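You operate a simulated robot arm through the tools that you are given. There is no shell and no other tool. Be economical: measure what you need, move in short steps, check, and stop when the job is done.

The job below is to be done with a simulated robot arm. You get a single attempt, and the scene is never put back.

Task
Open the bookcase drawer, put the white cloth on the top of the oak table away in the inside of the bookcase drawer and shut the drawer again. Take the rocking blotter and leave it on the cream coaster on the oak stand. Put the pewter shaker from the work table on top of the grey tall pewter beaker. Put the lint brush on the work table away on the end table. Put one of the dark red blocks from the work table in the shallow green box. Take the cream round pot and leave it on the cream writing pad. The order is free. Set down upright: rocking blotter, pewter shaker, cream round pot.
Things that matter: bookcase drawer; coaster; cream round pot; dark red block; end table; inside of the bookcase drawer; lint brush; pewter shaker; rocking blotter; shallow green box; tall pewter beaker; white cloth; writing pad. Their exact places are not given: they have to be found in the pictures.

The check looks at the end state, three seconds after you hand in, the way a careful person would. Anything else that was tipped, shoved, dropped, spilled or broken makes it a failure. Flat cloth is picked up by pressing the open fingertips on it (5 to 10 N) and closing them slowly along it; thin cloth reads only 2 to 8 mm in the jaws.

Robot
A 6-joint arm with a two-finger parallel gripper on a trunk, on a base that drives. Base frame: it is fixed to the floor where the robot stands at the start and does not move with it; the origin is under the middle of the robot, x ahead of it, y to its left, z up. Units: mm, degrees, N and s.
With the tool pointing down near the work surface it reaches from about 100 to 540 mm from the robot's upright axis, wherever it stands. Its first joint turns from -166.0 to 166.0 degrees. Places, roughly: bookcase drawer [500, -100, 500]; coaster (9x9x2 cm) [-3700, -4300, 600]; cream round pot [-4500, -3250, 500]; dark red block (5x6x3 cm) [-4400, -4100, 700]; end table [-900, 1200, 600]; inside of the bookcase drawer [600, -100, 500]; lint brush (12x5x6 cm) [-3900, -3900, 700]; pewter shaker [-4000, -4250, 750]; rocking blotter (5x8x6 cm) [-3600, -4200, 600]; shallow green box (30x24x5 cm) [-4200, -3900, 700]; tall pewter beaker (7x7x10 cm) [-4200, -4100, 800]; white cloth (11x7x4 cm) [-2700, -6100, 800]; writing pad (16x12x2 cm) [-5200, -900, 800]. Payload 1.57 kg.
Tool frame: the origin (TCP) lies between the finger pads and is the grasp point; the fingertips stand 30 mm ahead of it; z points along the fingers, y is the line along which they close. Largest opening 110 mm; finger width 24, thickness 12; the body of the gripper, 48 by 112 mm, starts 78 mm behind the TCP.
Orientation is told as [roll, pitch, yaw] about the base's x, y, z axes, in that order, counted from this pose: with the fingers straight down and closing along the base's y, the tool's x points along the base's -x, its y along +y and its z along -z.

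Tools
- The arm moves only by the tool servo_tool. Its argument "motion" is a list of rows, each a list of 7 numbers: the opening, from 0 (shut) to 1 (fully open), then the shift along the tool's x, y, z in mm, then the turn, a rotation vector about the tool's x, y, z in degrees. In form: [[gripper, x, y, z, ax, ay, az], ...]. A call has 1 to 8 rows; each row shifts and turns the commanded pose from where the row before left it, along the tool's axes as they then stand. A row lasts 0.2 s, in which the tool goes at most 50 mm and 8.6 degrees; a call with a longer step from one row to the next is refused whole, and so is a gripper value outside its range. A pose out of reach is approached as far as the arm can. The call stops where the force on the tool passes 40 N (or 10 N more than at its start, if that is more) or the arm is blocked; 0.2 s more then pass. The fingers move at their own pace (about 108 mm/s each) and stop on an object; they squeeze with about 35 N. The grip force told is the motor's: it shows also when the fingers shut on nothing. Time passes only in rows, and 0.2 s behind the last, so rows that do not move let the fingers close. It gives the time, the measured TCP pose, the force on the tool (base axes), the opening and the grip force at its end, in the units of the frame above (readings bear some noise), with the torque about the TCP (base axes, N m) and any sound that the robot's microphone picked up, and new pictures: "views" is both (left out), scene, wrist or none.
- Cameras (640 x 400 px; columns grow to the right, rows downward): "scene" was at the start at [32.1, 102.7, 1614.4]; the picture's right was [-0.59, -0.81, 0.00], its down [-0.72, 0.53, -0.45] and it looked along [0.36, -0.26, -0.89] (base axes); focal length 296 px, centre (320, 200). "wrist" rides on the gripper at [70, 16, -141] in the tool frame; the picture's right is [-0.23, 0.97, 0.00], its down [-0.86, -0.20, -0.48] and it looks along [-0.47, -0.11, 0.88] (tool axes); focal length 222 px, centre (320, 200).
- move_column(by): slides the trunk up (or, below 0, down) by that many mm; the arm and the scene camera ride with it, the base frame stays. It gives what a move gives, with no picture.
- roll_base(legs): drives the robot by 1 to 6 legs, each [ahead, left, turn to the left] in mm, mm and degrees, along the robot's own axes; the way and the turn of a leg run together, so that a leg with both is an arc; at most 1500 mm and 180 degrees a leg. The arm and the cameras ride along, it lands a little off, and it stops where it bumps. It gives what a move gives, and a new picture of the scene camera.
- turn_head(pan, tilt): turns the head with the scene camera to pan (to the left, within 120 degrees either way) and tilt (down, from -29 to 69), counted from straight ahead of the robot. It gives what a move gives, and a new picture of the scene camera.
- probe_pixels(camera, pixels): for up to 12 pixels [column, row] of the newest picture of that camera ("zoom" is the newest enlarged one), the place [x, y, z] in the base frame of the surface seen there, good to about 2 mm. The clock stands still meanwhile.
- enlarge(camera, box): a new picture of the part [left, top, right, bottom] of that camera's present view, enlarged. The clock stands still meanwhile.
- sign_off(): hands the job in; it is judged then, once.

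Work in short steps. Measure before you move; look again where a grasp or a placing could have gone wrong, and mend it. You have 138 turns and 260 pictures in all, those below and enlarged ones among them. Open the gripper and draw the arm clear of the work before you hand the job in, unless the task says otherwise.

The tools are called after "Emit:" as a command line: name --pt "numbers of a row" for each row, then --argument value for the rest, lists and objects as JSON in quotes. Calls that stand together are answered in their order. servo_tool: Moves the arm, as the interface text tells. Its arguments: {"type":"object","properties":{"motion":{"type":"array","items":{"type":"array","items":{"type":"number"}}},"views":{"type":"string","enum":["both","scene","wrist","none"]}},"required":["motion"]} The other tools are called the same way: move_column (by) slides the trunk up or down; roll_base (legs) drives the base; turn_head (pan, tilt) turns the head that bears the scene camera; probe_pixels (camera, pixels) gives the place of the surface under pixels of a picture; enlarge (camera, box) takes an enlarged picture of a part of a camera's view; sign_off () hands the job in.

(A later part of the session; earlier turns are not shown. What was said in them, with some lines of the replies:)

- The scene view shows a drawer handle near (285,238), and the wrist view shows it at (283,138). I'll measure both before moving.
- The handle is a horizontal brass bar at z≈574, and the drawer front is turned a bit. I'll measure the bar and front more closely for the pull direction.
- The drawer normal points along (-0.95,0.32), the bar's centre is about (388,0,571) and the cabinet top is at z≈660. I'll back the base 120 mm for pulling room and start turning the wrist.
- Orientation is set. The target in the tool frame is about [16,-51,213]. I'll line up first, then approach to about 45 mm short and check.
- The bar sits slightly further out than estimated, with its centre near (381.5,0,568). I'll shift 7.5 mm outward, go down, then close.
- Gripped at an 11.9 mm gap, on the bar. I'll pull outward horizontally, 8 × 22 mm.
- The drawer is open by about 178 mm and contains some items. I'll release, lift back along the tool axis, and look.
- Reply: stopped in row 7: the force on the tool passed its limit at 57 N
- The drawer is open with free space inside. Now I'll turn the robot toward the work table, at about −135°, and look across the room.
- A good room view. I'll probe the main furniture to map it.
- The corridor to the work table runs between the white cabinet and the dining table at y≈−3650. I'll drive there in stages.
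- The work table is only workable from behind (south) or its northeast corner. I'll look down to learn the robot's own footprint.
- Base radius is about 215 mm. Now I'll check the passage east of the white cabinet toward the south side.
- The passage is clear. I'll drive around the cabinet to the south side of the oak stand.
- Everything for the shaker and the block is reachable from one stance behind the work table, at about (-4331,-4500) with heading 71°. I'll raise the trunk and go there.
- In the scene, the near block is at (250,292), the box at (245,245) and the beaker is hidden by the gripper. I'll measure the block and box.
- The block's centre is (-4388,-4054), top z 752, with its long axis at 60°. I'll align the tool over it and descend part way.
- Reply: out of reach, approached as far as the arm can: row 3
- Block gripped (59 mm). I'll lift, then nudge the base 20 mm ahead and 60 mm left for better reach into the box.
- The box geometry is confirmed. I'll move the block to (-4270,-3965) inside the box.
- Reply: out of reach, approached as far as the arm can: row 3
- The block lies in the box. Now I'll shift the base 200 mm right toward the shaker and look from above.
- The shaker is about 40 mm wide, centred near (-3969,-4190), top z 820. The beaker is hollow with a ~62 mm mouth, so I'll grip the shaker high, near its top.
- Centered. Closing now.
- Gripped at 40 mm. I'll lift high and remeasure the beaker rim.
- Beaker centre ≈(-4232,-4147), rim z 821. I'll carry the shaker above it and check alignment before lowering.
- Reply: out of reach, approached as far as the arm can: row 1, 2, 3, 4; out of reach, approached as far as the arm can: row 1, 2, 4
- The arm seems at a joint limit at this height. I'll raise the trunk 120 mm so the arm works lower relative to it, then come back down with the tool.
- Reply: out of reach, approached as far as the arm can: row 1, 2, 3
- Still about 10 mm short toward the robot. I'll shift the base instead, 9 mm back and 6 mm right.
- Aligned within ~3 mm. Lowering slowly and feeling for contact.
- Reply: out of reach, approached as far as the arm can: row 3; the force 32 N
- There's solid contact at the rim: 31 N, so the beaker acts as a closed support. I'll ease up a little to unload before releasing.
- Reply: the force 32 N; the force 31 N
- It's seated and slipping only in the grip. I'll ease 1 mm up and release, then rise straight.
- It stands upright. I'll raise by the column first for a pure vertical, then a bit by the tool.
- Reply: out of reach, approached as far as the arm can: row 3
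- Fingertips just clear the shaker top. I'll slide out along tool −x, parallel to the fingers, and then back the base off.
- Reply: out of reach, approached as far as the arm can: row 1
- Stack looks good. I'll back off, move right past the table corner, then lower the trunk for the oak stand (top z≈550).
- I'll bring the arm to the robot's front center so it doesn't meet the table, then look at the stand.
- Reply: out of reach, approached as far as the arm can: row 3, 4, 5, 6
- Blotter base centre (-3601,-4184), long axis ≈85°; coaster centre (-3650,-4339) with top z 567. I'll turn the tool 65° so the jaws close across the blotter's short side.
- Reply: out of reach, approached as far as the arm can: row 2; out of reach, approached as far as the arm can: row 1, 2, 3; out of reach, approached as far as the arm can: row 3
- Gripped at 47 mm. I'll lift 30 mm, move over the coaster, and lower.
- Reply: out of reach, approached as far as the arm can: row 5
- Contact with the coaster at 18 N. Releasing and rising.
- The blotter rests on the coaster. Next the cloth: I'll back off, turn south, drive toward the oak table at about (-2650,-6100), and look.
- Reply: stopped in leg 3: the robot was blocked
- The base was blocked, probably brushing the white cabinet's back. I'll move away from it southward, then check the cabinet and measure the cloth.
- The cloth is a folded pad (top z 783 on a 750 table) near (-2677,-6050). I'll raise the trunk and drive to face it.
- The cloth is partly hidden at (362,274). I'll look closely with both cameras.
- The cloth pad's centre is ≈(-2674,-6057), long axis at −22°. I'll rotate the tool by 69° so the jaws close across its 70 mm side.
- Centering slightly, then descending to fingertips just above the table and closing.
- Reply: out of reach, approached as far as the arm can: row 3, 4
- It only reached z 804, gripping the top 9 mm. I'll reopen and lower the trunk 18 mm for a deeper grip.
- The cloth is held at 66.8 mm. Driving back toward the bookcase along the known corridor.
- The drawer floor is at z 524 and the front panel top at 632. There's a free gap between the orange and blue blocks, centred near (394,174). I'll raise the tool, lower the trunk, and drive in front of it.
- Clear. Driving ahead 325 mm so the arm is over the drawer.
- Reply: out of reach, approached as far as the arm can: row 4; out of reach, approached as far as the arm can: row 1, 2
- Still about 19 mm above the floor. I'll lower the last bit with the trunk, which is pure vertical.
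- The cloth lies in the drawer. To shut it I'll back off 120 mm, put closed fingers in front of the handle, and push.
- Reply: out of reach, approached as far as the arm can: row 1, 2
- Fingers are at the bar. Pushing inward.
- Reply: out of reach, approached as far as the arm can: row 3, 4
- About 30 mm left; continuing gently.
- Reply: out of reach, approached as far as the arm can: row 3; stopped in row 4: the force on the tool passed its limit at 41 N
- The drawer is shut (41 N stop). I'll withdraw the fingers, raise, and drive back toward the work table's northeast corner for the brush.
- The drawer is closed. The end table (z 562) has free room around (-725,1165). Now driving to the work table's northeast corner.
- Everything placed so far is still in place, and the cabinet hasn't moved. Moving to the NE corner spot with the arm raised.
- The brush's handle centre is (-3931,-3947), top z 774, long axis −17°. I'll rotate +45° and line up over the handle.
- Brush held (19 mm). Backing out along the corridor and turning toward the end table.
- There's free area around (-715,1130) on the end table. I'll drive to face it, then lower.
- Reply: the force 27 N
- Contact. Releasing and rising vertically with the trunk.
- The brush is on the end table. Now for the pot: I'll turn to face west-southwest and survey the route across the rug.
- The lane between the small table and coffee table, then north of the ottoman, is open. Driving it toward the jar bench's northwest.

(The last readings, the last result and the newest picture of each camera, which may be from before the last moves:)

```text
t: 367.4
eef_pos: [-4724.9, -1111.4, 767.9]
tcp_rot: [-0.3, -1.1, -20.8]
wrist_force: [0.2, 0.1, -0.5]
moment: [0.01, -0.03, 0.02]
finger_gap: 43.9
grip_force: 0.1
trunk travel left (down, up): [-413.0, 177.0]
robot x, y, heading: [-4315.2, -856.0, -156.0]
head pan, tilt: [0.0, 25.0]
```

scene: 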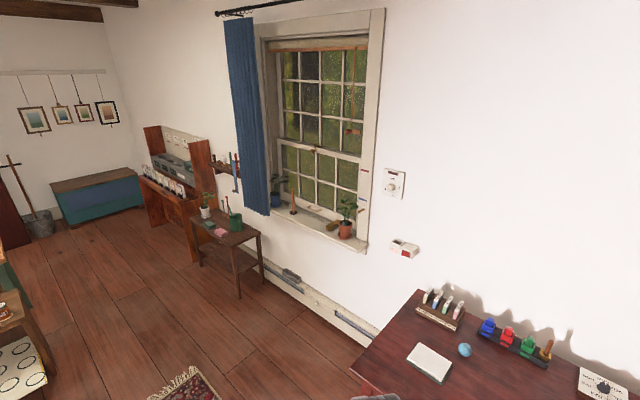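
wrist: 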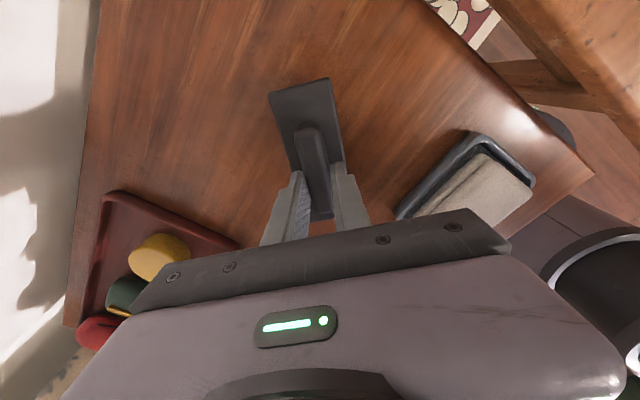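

Emit:
probe_pixels --camera "scene" --pixels '[[430, 362], [410, 355], [452, 362], [435, 382], [420, 344], [463, 350], [440, 315], [360, 395]]'

Emit:
turn_head --pan 55 --tilt 28

Emit:
enlarge --camera "scene" --box '[200, 100, 440, 250]'

```text
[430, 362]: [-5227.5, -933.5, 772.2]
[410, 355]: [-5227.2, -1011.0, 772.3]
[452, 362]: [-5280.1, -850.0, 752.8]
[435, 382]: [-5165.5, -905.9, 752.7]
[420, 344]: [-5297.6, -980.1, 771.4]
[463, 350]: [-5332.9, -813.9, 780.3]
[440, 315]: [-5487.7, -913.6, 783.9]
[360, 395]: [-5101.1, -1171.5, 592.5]
```

```text
t: 368.6
eef_pos: [-4724.6, -1111.9, 769.3]
tcp_rot: [-0.3, -1.0, -20.9]
wrist_force: [-0.3, 0.2, -0.4]
moment: [0.02, -0.01, 0.03]
finger_gap: 44.0
grip_force: 0.0
trunk travel left (down, up): [-413.0, 177.0]
robot x, y, heading: [-4316.0, -853.1, -156.0]
head pan, tilt: [55.0, 28.0]
```

scene: 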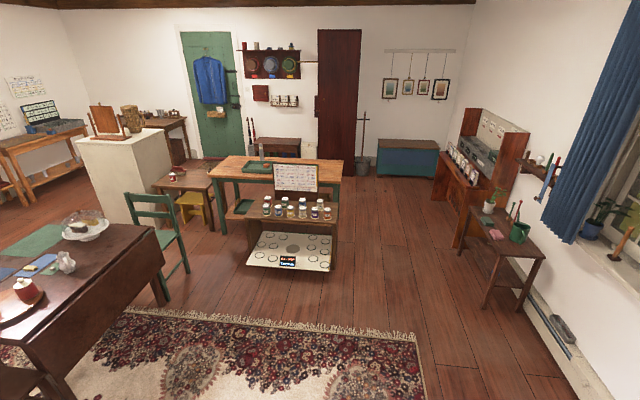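

```text
2.67 times, centred on (320, 175) of scene
```

zoom: 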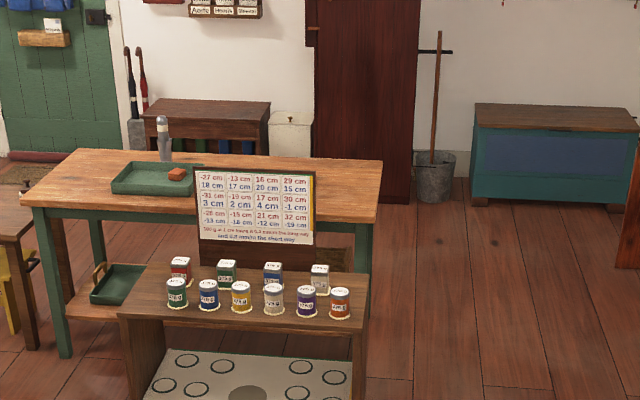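

Emit:
probe_pixels --camera "scene" --pixels '[[250, 262], [328, 270], [263, 235], [328, 238], [333, 245], [245, 268], [335, 276], [290, 275], [342, 268], [222, 218], [336, 226], [290, 222]]'

Emit:
probe_pixels --camera "zoom" --pixels '[[273, 286], [273, 312], [264, 300], [283, 300], [306, 300], [241, 295], [320, 270], [370, 275], [118, 315], [365, 330], [255, 205]]'

```text
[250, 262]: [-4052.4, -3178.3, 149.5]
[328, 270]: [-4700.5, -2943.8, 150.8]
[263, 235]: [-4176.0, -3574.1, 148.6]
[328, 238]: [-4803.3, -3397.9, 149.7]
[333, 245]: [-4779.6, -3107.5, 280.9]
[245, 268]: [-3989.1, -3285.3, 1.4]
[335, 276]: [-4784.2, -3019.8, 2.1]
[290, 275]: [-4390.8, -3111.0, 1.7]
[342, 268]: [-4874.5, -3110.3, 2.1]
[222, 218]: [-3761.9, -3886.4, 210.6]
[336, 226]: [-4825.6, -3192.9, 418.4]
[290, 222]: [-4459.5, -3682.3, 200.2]
```

```text
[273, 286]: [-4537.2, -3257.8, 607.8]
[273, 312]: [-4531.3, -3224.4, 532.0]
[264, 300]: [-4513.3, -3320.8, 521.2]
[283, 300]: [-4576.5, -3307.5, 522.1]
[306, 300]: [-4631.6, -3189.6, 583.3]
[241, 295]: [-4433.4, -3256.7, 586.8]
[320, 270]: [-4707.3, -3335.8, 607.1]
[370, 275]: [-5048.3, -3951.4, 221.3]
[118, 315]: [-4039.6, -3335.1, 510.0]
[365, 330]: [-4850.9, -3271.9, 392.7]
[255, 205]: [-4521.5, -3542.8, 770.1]
```

The cream round pot is in the front row at ≈(-4532,-3257), top z 608, between yellow and purple. The board on the floor allows a stance at (-4374,-2811). I'll ready the arm and drive there.

Emit:
servo_tool --pt "0.85 0 0 -15 0 0 8" --pt "0.85 0 0 -15 0 0 8" --pt "0.85 0 0 -15 0 0 8" --pt "0.85 0 0 -15 0 0 8" --pt "0.85 0 0 0 0 0 8" --pt "0.85 0 0 0 0 0 5" --views "none"

Emit:
move_column --by -160

Emit:
roll_base --legs '[[626, 432, 0], [326, 731, 0], [0, 0, 46.7]]'

Emit:
turn_head --pan 0 --tilt 45

```text
t: 370.0
eef_pos: [-4726.3, -1110.5, 830.5]
tcp_rot: [0.5, -1.0, -66.0]
wrist_force: [-0.4, -0.2, -0.3]
moment: [0.04, 0.01, 0.01]
finger_gap: 93.3
grip_force: 0.1
trunk travel left (down, up): [-413.0, 177.0]
robot x, y, heading: [-4314.8, -853.6, -156.4]
head pan, tilt: [55.0, 28.0]
```

```text
t: 371.8
eef_pos: [-4725.7, -1110.7, 669.4]
tcp_rot: [0.5, -0.8, -65.8]
wrist_force: [0.2, -0.2, 0.7]
moment: [0.01, 0.02, -0.02]
finger_gap: 93.4
grip_force: 0.0
trunk travel left (down, up): [-253.0, 337.0]
robot x, y, heading: [-4316.8, -855.0, -156.0]
head pan, tilt: [55.0, 28.0]
```

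```text
t: 381.9
eef_pos: [-4798.6, -2763.8, 668.6]
tcp_rot: [0.7, -0.9, -17.8]
wrist_force: [-0.1, 0.3, -0.7]
moment: [0.01, 0.02, 0.0]
finger_gap: 93.3
grip_force: 0.1
trunk travel left (down, up): [-253.0, 337.0]
robot x, y, heading: [-4714.7, -2291.3, -108.0]
head pan, tilt: [55.0, 28.0]
```

scene: 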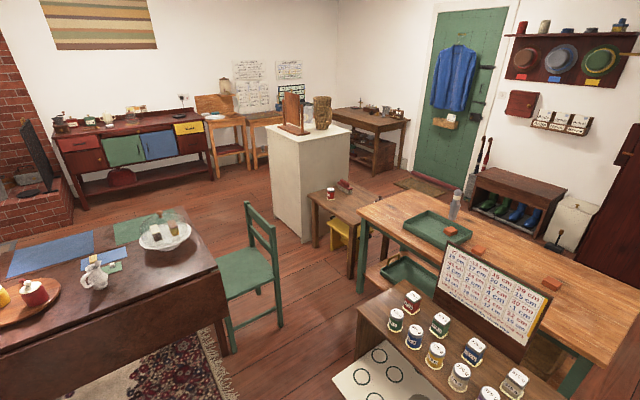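

```text
t: 383.1
eef_pos: [-4798.9, -2763.8, 669.2]
tcp_rot: [0.7, -0.8, -17.8]
wrist_force: [0.5, -0.1, -0.4]
moment: [-0.02, 0.0, 0.01]
finger_gap: 93.4
grip_force: 0.1
trunk travel left (down, up): [-253.0, 337.0]
robot x, y, heading: [-4711.6, -2290.3, -108.4]
head pan, tilt: [0.0, 45.0]
```

scene: 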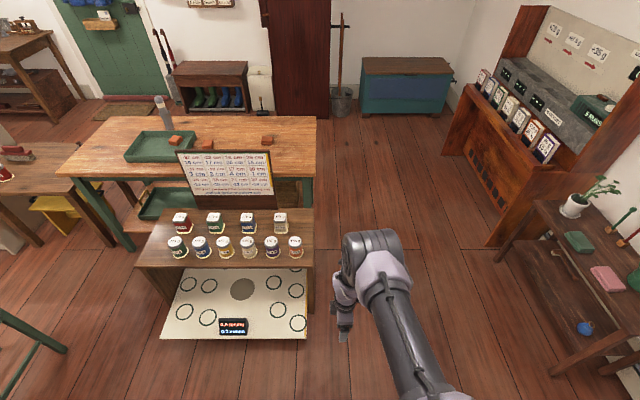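

Emit:
enlarge --camera "scene" --box '[160, 200, 320, 300]'

Emit:
probe_pixels --camera "zoom" --pixels '[[352, 157], [352, 220], [330, 190], [375, 190], [352, 240], [440, 165], [262, 170], [484, 75], [352, 100]]'

Emit:
probe_pixels --camera "scene" --pixels '[[165, 335], [300, 335], [235, 340], [233, 325]]'

```text
4.00 times, centred on (240, 250) of scene
```

zoom: 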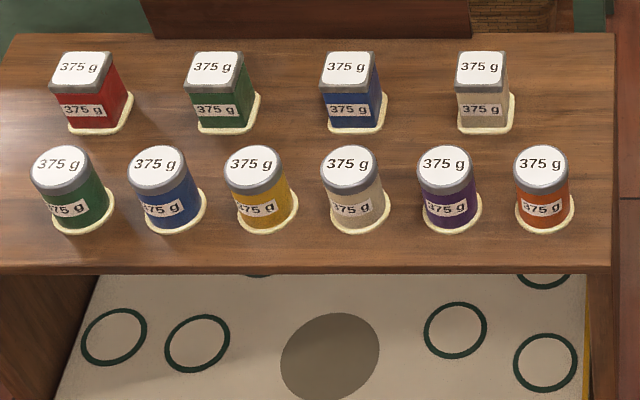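

```text
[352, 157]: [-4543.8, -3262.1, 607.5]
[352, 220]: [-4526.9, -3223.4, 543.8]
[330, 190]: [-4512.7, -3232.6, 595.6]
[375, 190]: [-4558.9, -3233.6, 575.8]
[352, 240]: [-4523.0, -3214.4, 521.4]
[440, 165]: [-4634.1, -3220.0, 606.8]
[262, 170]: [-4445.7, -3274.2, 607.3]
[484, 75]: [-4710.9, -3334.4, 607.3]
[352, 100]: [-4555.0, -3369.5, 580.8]
```

```text
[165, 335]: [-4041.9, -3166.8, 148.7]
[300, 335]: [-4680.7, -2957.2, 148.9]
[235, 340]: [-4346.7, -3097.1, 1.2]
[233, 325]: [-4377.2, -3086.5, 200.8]
```

The pot's centre is ≈(-4541,-3256), about 68 mm wide. Driving to the stance, left then ahead.

Emit:
roll_base --legs '[[0, 474, 0], [388, 0, 0]]'

Emit:
turn_head --pan 25 --tilt 60

Emit:
servo_tool --pt "0.85 0 0 0 0 0 0" --views "wrist"

```text
t: 388.0
eef_pos: [-4469.4, -3274.9, 669.3]
tcp_rot: [0.7, -0.9, -17.7]
wrist_force: [-0.6, -0.1, 0.2]
moment: [-0.01, 0.01, 0.0]
finger_gap: 93.6
grip_force: 0.1
trunk travel left (down, up): [-253.0, 337.0]
robot x, y, heading: [-4383.1, -2801.8, -108.2]
head pan, tilt: [0.0, 45.0]
```

scene: 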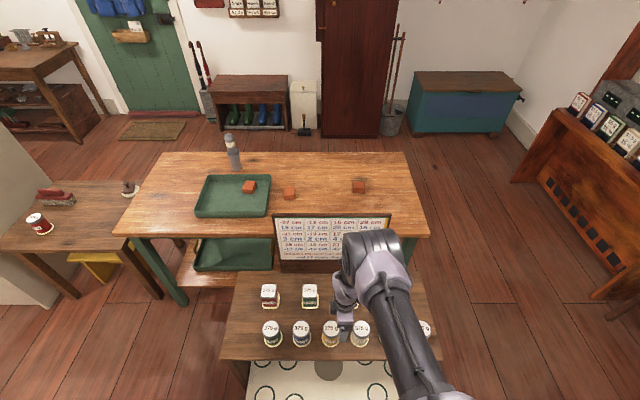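

```text
t: 388.9
eef_pos: [-4469.0, -3275.4, 670.3]
tcp_rot: [0.6, -0.9, -17.7]
wrist_force: [1.4, 0.1, 0.1]
moment: [0.0, 0.04, 0.0]
finger_gap: 93.4
grip_force: 0.1
trunk travel left (down, up): [-253.0, 337.0]
robot x, y, heading: [-4381.3, -2802.4, -107.8]
head pan, tilt: [25.0, 60.0]
```

scene: 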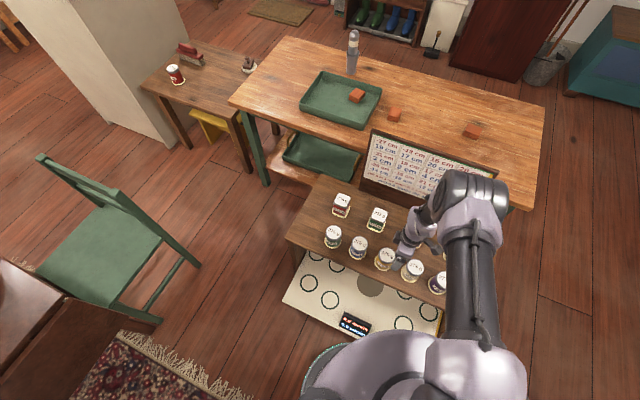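

```text
t: 389.2
eef_pos: [-4468.8, -3274.8, 669.9]
tcp_rot: [0.7, -0.9, -17.6]
wrist_force: [-0.7, 0.5, 1.1]
moment: [-0.02, 0.0, 0.02]
finger_gap: 93.6
grip_force: 0.2
trunk travel left (down, up): [-253.0, 337.0]
robot x, y, heading: [-4383.2, -2796.0, -107.8]
head pan, tilt: [25.0, 60.0]
```

wrist: 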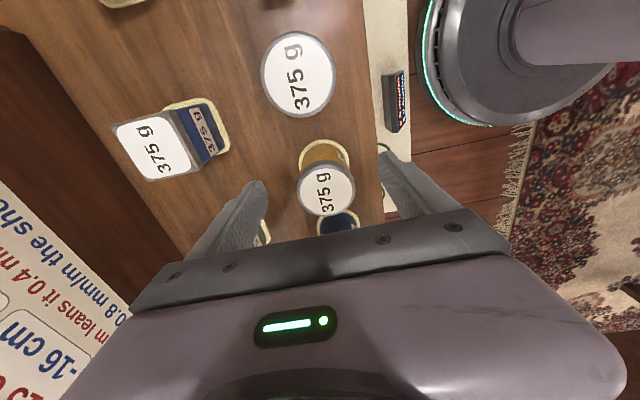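

Emit:
probe_pixels --camera "wrist" --pixels '[[298, 75], [264, 75], [332, 75], [297, 36], [298, 114], [326, 190]]'

```text
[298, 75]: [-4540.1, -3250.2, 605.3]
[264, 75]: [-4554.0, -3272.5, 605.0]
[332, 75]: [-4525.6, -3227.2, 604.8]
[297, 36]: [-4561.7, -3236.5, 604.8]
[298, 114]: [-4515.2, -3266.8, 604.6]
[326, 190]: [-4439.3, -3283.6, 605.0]
```

Emit:
servo_tool --pt "0.85 37 0.8 0 0 0 0" --pt "0.85 37.4 0.8 0 0 0 0" --pt "0.85 0 0 20 0 0 0" --pt "0.85 0 0 0 0 0 0" --views "wrist"

Emit:
probe_pixels --camera "wrist" --pixels '[[322, 165], [260, 190], [380, 165], [322, 190]]'

```text
t: 390.2
eef_pos: [-4538.4, -3250.8, 649.1]
tcp_rot: [0.5, -0.9, -17.8]
wrist_force: [0.0, 0.1, -0.6]
moment: [0.0, -0.01, 0.0]
finger_gap: 93.7
grip_force: 0.0
trunk travel left (down, up): [-253.0, 337.0]
robot x, y, heading: [-4384.9, -2805.0, -107.9]
head pan, tilt: [25.0, 60.0]
```

wrist: 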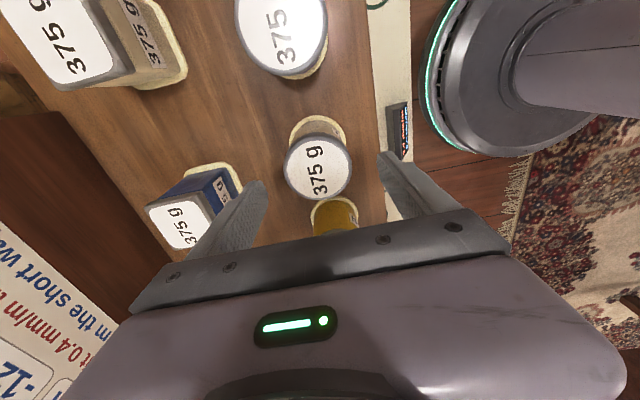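

```text
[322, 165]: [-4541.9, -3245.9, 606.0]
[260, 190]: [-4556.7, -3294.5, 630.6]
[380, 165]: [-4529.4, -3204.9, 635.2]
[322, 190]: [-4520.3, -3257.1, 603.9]
```

Emit:
servo_tool --pt "0.85 0 0 25 0 0 0" --pt "0.85 0 0 25 0 0 0" --pt "0.85 0 0 17 0 0 0" --pt "0.85 0 0 0 0 0 0" --pt "0.65 0 0 0 0 0 0" --pt "0.5 0 0 0 0 0 0" --pt "0 0 0 0 0 0 0" --pt "0 0 0 0 0 0 0" --views "wrist"

```text
t: 392.1
eef_pos: [-4537.4, -3251.6, 581.0]
tcp_rot: [0.5, -0.9, -17.8]
wrist_force: [-1.1, -1.5, 1.9]
moment: [-0.27, 0.08, -0.01]
finger_gap: 60.4
grip_force: 34.4
trunk travel left (down, up): [-253.0, 337.0]
robot x, y, heading: [-4383.9, -2799.3, -107.8]
head pan, tilt: [25.0, 60.0]
```

wrist: 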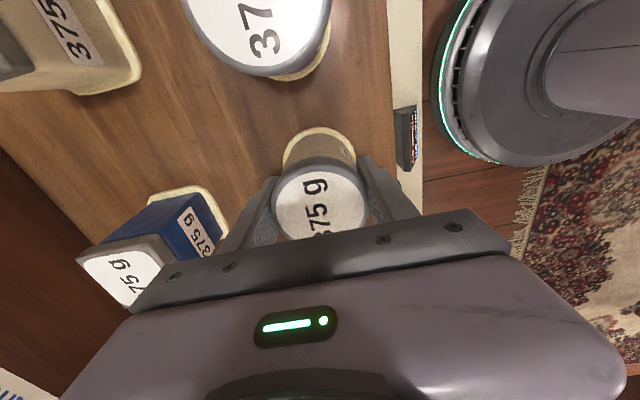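

Gripped at 60 mm. Lifting with the trunk and checking.

Emit:
move_column --by 230

Emit:
servo_tool --pt "0 0 0 0 0 0 0" --views "both"

Emit:
enlarge --camera "scene" --box '[330, 200, 490, 300]'

```text
t: 394.5
eef_pos: [-4538.1, -3249.9, 809.6]
tcp_rot: [0.6, -1.0, -17.7]
wrist_force: [-0.8, -0.1, -3.7]
moment: [-0.02, -0.01, -0.01]
finger_gap: 60.4
grip_force: 35.3
trunk travel left (down, up): [-483.0, 107.0]
robot x, y, heading: [-4383.1, -2798.6, -107.9]
head pan, tilt: [25.0, 60.0]
```

```text
t: 394.9
eef_pos: [-4537.3, -3249.0, 810.1]
tcp_rot: [0.6, -0.9, -17.7]
wrist_force: [0.2, 0.1, -3.9]
moment: [0.0, -0.02, -0.03]
finger_gap: 60.6
grip_force: 35.0
trunk travel left (down, up): [-483.0, 107.0]
robot x, y, heading: [-4383.4, -2797.1, -108.0]
head pan, tilt: [25.0, 60.0]
```

scene: 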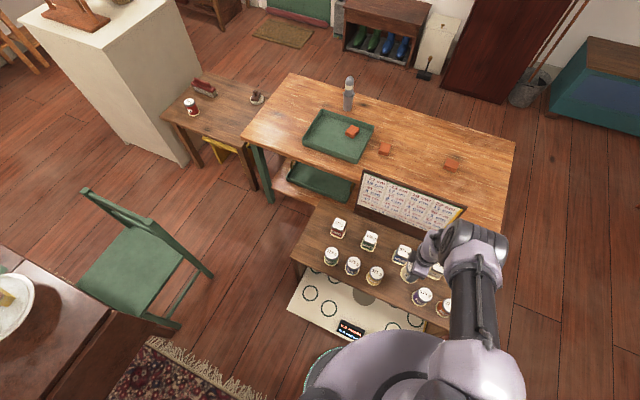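
wrist: 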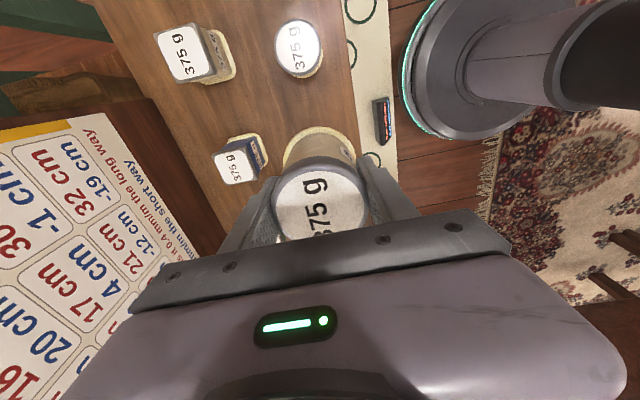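

```text
4.00 times, centred on (410, 250) of scene
```

zoom: 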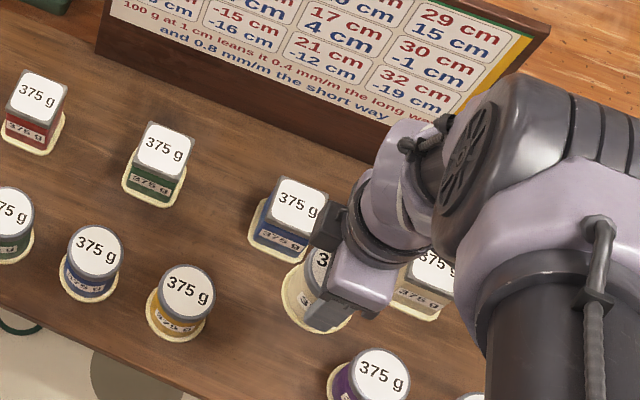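

The pot came up cleanly. I'll raise further and drive to the desk with the writing pad.

Emit:
move_column --by 105

Emit:
roll_base --legs '[[-200, 0, 0], [-809, -609, 0], [0, 0, -94], [150, -400, 0]]'

Emit:
turn_head --pan 0 --tilt 45

```text
t: 396.2
eef_pos: [-4536.7, -3249.8, 914.3]
tcp_rot: [0.6, -0.9, -17.6]
wrist_force: [0.1, 0.3, -3.1]
moment: [0.0, -0.02, 0.0]
finger_gap: 60.4
grip_force: 34.8
trunk travel left (down, up): [-588.0, 2.0]
robot x, y, heading: [-4386.1, -2796.3, -107.9]
head pan, tilt: [25.0, 60.0]
```

```text
t: 408.9
eef_pos: [-5091.6, -1045.2, 914.7]
tcp_rot: [0.6, -0.9, -111.9]
wrist_force: [0.5, -0.1, -4.4]
moment: [-0.03, -0.01, 0.02]
finger_gap: 60.4
grip_force: 34.4
trunk travel left (down, up): [-588.0, 2.0]
robot x, y, heading: [-4652.4, -1234.5, 157.9]
head pan, tilt: [25.0, 60.0]
```

scene: 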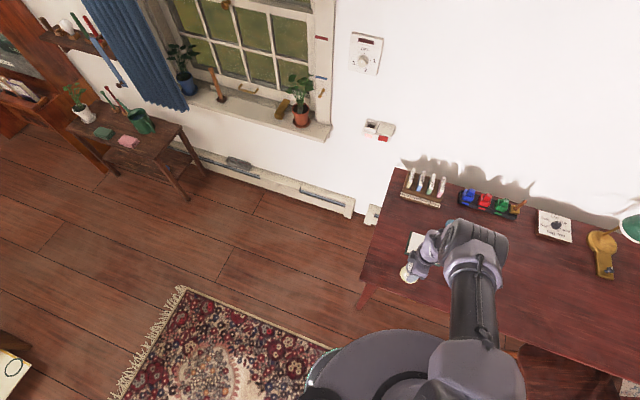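

```text
t: 409.8
eef_pos: [-5092.2, -1045.9, 915.3]
tcp_rot: [0.6, -0.9, -111.8]
wrist_force: [0.3, -0.5, -3.5]
moment: [0.0, -0.04, 0.03]
finger_gap: 60.6
grip_force: 35.8
trunk travel left (down, up): [-588.0, 2.0]
robot x, y, heading: [-4655.1, -1234.4, 158.0]
head pan, tilt: [0.0, 45.0]
```

scene: 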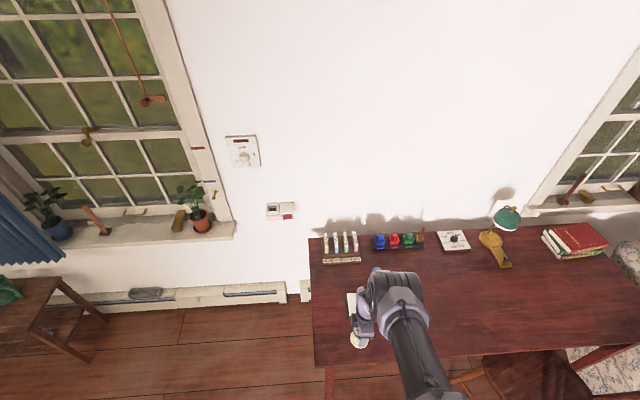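

Emit:
probe_pixels --camera "scene" --pixels '[[316, 362], [450, 355], [350, 298], [360, 340], [376, 268], [312, 262], [480, 380], [460, 385], [420, 270]]'

Emit:
enlarge --camera "wrist" --box '[0, 0, 640, 400]'

```text
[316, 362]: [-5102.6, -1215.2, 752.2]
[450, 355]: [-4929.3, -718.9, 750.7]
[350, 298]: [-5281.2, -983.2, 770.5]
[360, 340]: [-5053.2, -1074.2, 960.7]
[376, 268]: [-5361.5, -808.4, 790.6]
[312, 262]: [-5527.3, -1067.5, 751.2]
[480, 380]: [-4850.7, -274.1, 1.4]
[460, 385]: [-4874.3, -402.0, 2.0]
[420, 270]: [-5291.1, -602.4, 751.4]
```

```text
1.00 times, centred on (320, 200) of wrist (not enlarged: the box is as wide or as high as the picture)
```

zoom: 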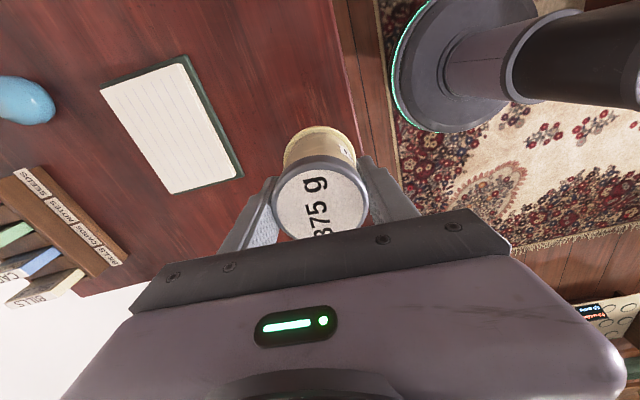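

Emit:
probe_pixels --camera "zoom" --pixels '[[108, 92], [182, 68], [230, 172], [172, 185], [168, 125], [40, 100], [215, 140], [140, 160]]'

```text
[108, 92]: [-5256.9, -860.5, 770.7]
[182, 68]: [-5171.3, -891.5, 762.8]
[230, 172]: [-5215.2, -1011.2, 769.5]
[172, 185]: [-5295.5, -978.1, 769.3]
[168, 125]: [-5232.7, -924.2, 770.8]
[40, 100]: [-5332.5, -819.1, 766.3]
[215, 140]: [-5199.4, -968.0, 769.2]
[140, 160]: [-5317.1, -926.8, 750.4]
```

Pad centre (-5235,-936), top z 771. I'll move the base so the pot is over it, then fine-tune.

Emit:
roll_base --legs '[[0, -80, 0], [193, 0, 0]]'

Emit:
enlarge --camera "wrist" --box '[0, 0, 640, 400]'

Emit:
probe_pixels --camera "zoom" --pixels '[[300, 100], [280, 120], [340, 110], [270, 180], [230, 150]]'

```text
t: 412.0
eef_pos: [-5237.8, -897.9, 914.5]
tcp_rot: [0.5, -0.7, -112.0]
wrist_force: [0.2, -0.8, -4.4]
moment: [0.02, 0.01, 0.01]
finger_gap: 60.4
grip_force: 35.0
trunk travel left (down, up): [-588.0, 2.0]
robot x, y, heading: [-4801.7, -1083.4, 157.7]
head pan, tilt: [0.0, 45.0]
```

scene: 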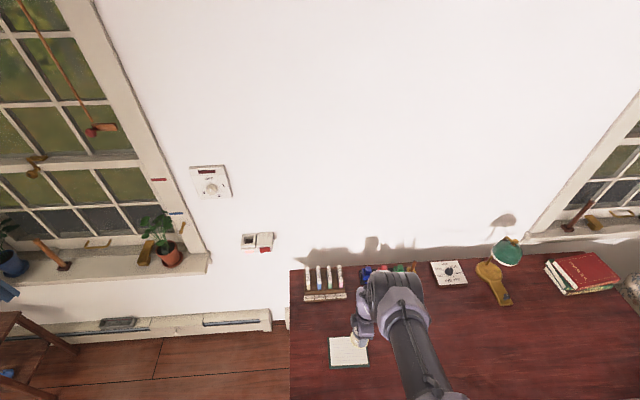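

```text
1.00 times, centred on (320, 200) of wrist (not enlarged: the box is as wide or as high as the picture)
```

zoom: 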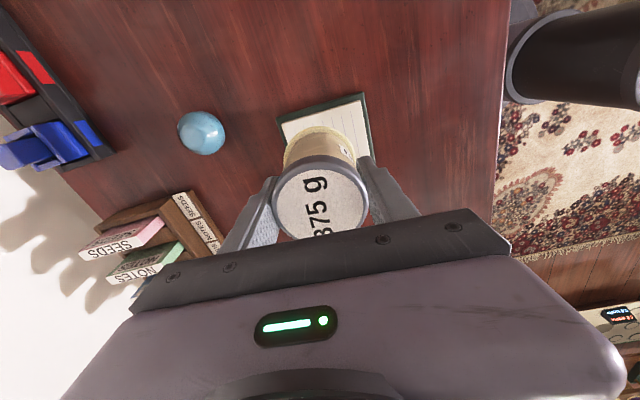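

```text
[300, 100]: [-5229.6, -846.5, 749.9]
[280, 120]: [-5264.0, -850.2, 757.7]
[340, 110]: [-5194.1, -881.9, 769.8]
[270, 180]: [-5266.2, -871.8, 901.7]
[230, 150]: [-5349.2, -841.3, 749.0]
```

Emit:
servo_tool --pt "0 -17 8.5 0 0 0 0" --pt "0 -17 8.5 0 0 0 0" --pt "0 0 0 0 0 0 0" --views "none"

Emit:
move_column --by -65

Emit:
servo_tool --pt "0 0 0 0 0 0 0" --views "both"

Emit:
enlarge --camera "scene" --box '[280, 290, 440, 390]'

```text
t: 412.8
eef_pos: [-5233.4, -934.5, 914.9]
tcp_rot: [0.6, -0.9, -112.1]
wrist_force: [0.4, 0.2, -3.4]
moment: [0.03, 0.01, 0.0]
finger_gap: 60.4
grip_force: 34.8
trunk travel left (down, up): [-588.0, 2.0]
robot x, y, heading: [-4799.3, -1084.0, 158.0]
head pan, tilt: [0.0, 45.0]
```

```text
t: 413.8
eef_pos: [-5232.5, -935.3, 850.2]
tcp_rot: [0.6, -0.8, -112.0]
wrist_force: [0.3, 0.8, -3.7]
moment: [0.01, -0.01, -0.02]
finger_gap: 60.4
grip_force: 35.0
trunk travel left (down, up): [-523.0, 67.0]
robot x, y, heading: [-4798.2, -1083.6, 157.9]
head pan, tilt: [0.0, 45.0]
```

```text
t: 414.2
eef_pos: [-5233.4, -935.7, 850.7]
tcp_rot: [0.6, -0.8, -112.1]
wrist_force: [0.6, -0.6, -4.1]
moment: [0.02, -0.01, -0.04]
finger_gap: 60.3
grip_force: 34.8
trunk travel left (down, up): [-523.0, 67.0]
robot x, y, heading: [-4802.2, -1082.5, 158.0]
head pan, tilt: [0.0, 45.0]
```

scene: 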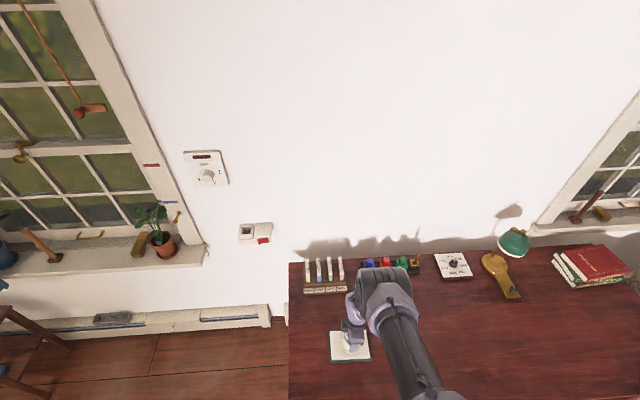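
wrist: 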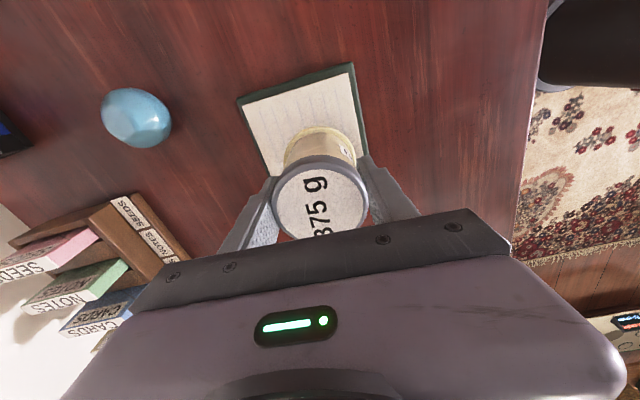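

```text
4.00 times, centred on (360, 340) of scene
```

zoom: 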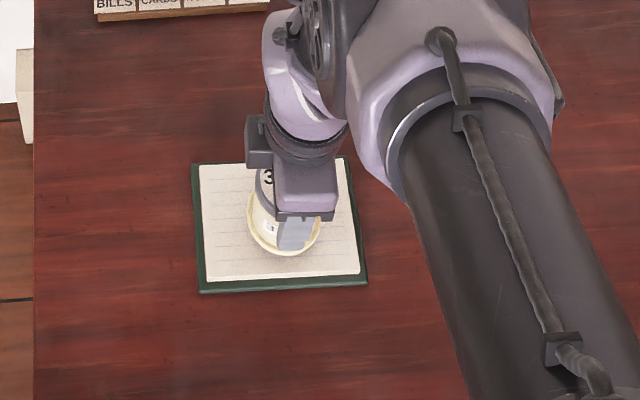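

Well centered. Lowering the last ~19 mm.

Emit:
move_column --by -17

Emit:
servo_tool --pt "0 0 0 1.5 0 0 0" --pt "0 0 0 1.5 0 0 0" --pt "0 0 0 0 0 0 0" --views "none"

```text
t: 414.9
eef_pos: [-5232.7, -935.6, 833.3]
tcp_rot: [0.6, -0.9, -112.0]
wrist_force: [2.9, -1.6, 3.4]
moment: [0.0, 0.03, 0.02]
finger_gap: 60.3
grip_force: 35.5
trunk travel left (down, up): [-506.0, 84.0]
robot x, y, heading: [-4803.1, -1086.1, 157.9]
head pan, tilt: [0.0, 45.0]
```

```text
t: 415.7
eef_pos: [-5233.7, -936.0, 831.5]
tcp_rot: [0.4, -0.8, -111.9]
wrist_force: [2.8, -0.2, 27.2]
moment: [0.29, 0.64, -0.04]
finger_gap: 60.6
grip_force: 35.2
trunk travel left (down, up): [-506.0, 84.0]
robot x, y, heading: [-4799.1, -1088.6, 157.6]
head pan, tilt: [0.0, 45.0]
```

Seated (27 N). Easing 2 mm, releasing, then rising by the trunk.

Emit:
servo_tool --pt "0 0 0 -2 0 0 0" --pt "0.65 0 0 0 0 0 0" --pt "0.8 0 0 0 0 0 0" --pt "0.8 0 0 0 0 0 0" --views "none"

Emit:
move_column --by 84

Emit:
servo_tool --pt "0.8 0 0 -15 0 0 0" --pt "0.8 0 0 0 0 0 0" --views "wrist"

```text
t: 416.7
eef_pos: [-5233.8, -934.8, 832.5]
tcp_rot: [0.7, -0.9, -112.0]
wrist_force: [-0.9, 0.1, -0.8]
moment: [-0.02, -0.01, -0.03]
finger_gap: 88.2
grip_force: 0.0
trunk travel left (down, up): [-506.0, 84.0]
robot x, y, heading: [-4801.1, -1081.8, 158.1]
head pan, tilt: [0.0, 45.0]
```

```text
t: 417.9
eef_pos: [-5234.0, -934.7, 916.6]
tcp_rot: [0.6, -0.9, -112.0]
wrist_force: [0.6, 0.2, -1.2]
moment: [0.02, 0.0, 0.0]
finger_gap: 88.1
grip_force: 0.1
trunk travel left (down, up): [-590.0, 0.0]
robot x, y, heading: [-4797.8, -1086.6, 157.8]
head pan, tilt: [0.0, 45.0]
```

```text
t: 418.5
eef_pos: [-5233.3, -933.9, 933.3]
tcp_rot: [0.6, -0.8, -111.9]
wrist_force: [1.3, 0.0, -0.1]
moment: [-0.02, 0.0, 0.02]
finger_gap: 87.7
grip_force: 0.0
trunk travel left (down, up): [-590.0, 0.0]
robot x, y, heading: [-4798.5, -1082.1, 157.9]
head pan, tilt: [0.0, 45.0]
```

wrist: 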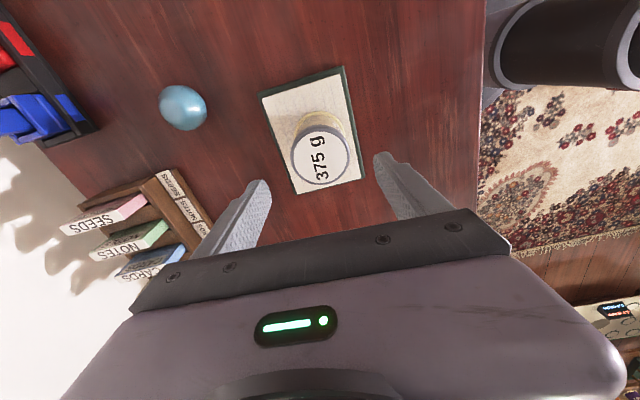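

The pot stands on the pad. Backing the robot away and taking a last look at the pot and at the distant work table.

Emit:
roll_base --legs '[[-280, 0, 0]]'

Emit:
turn_head --pan 85 --tilt 25

Emit:
enlarge --camera "scene" --box '[180, 100, 460, 275]'

```text
t: 420.4
eef_pos: [-4978.3, -1038.5, 931.2]
tcp_rot: [0.7, -0.9, -112.0]
wrist_force: [0.8, 0.1, -0.6]
moment: [0.0, 0.0, 0.0]
finger_gap: 88.0
grip_force: 0.0
trunk travel left (down, up): [-590.0, 0.0]
robot x, y, heading: [-4541.0, -1187.8, 157.5]
head pan, tilt: [0.0, 45.0]
```

scene: 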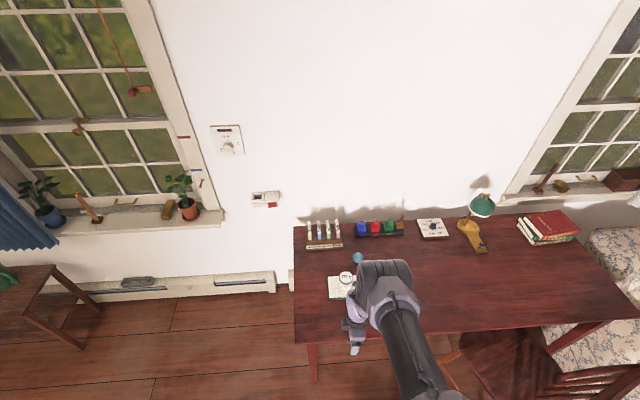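

```text
t: 422.0
eef_pos: [-4978.3, -1038.6, 931.4]
tcp_rot: [0.6, -0.9, -112.0]
wrist_force: [0.3, 0.5, -0.5]
moment: [0.01, -0.03, 0.01]
finger_gap: 87.7
grip_force: 0.2
trunk travel left (down, up): [-590.0, 0.0]
robot x, y, heading: [-4543.2, -1189.7, 157.6]
head pan, tilt: [85.0, 25.0]
```

scene: 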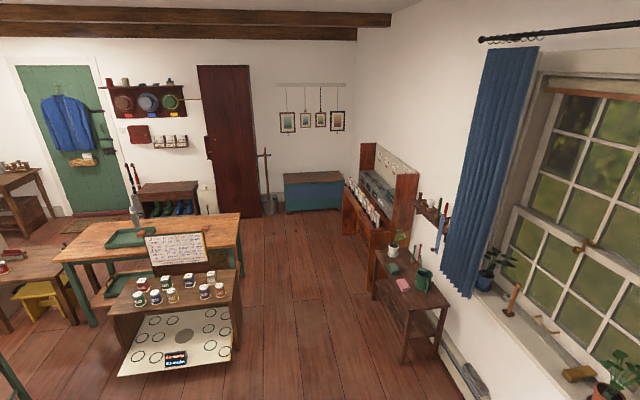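

```text
2.29 times, centred on (320, 188) of scene
```

zoom: 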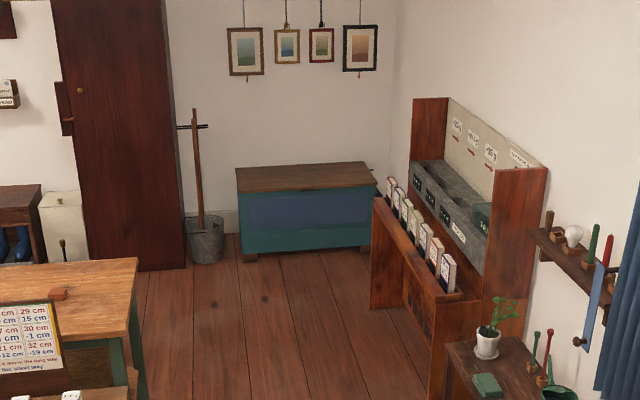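

All six jobs are done, the gripper is open and the arm is clear of the work. Handing in.

Emit:
sign_off

```text
The job is handed in.
```

I finished all six parts of the job and handed it in; the check's result isn't known yet.

- **Drawer and cloth:** the white cloth is in the bookcase drawer, and I pushed the drawer shut until it stopped.
- **Rocking blotter:** it stands upright on the cream coaster, with one end slightly past the coaster's edge.
- **Pewter shaker:** it stands upright on top of the tall pewter beaker.
- **Lint brush:** it is on the end table.
- **Dark red block:** one is in the shallow green box. It dropped about 10 mm on release.
- **Cream round pot:** it stands upright on the cream writing pad.

The base bumped something once, most likely the back of the white cabinet, and stopped. The cabinet measured in the same place afterwards.
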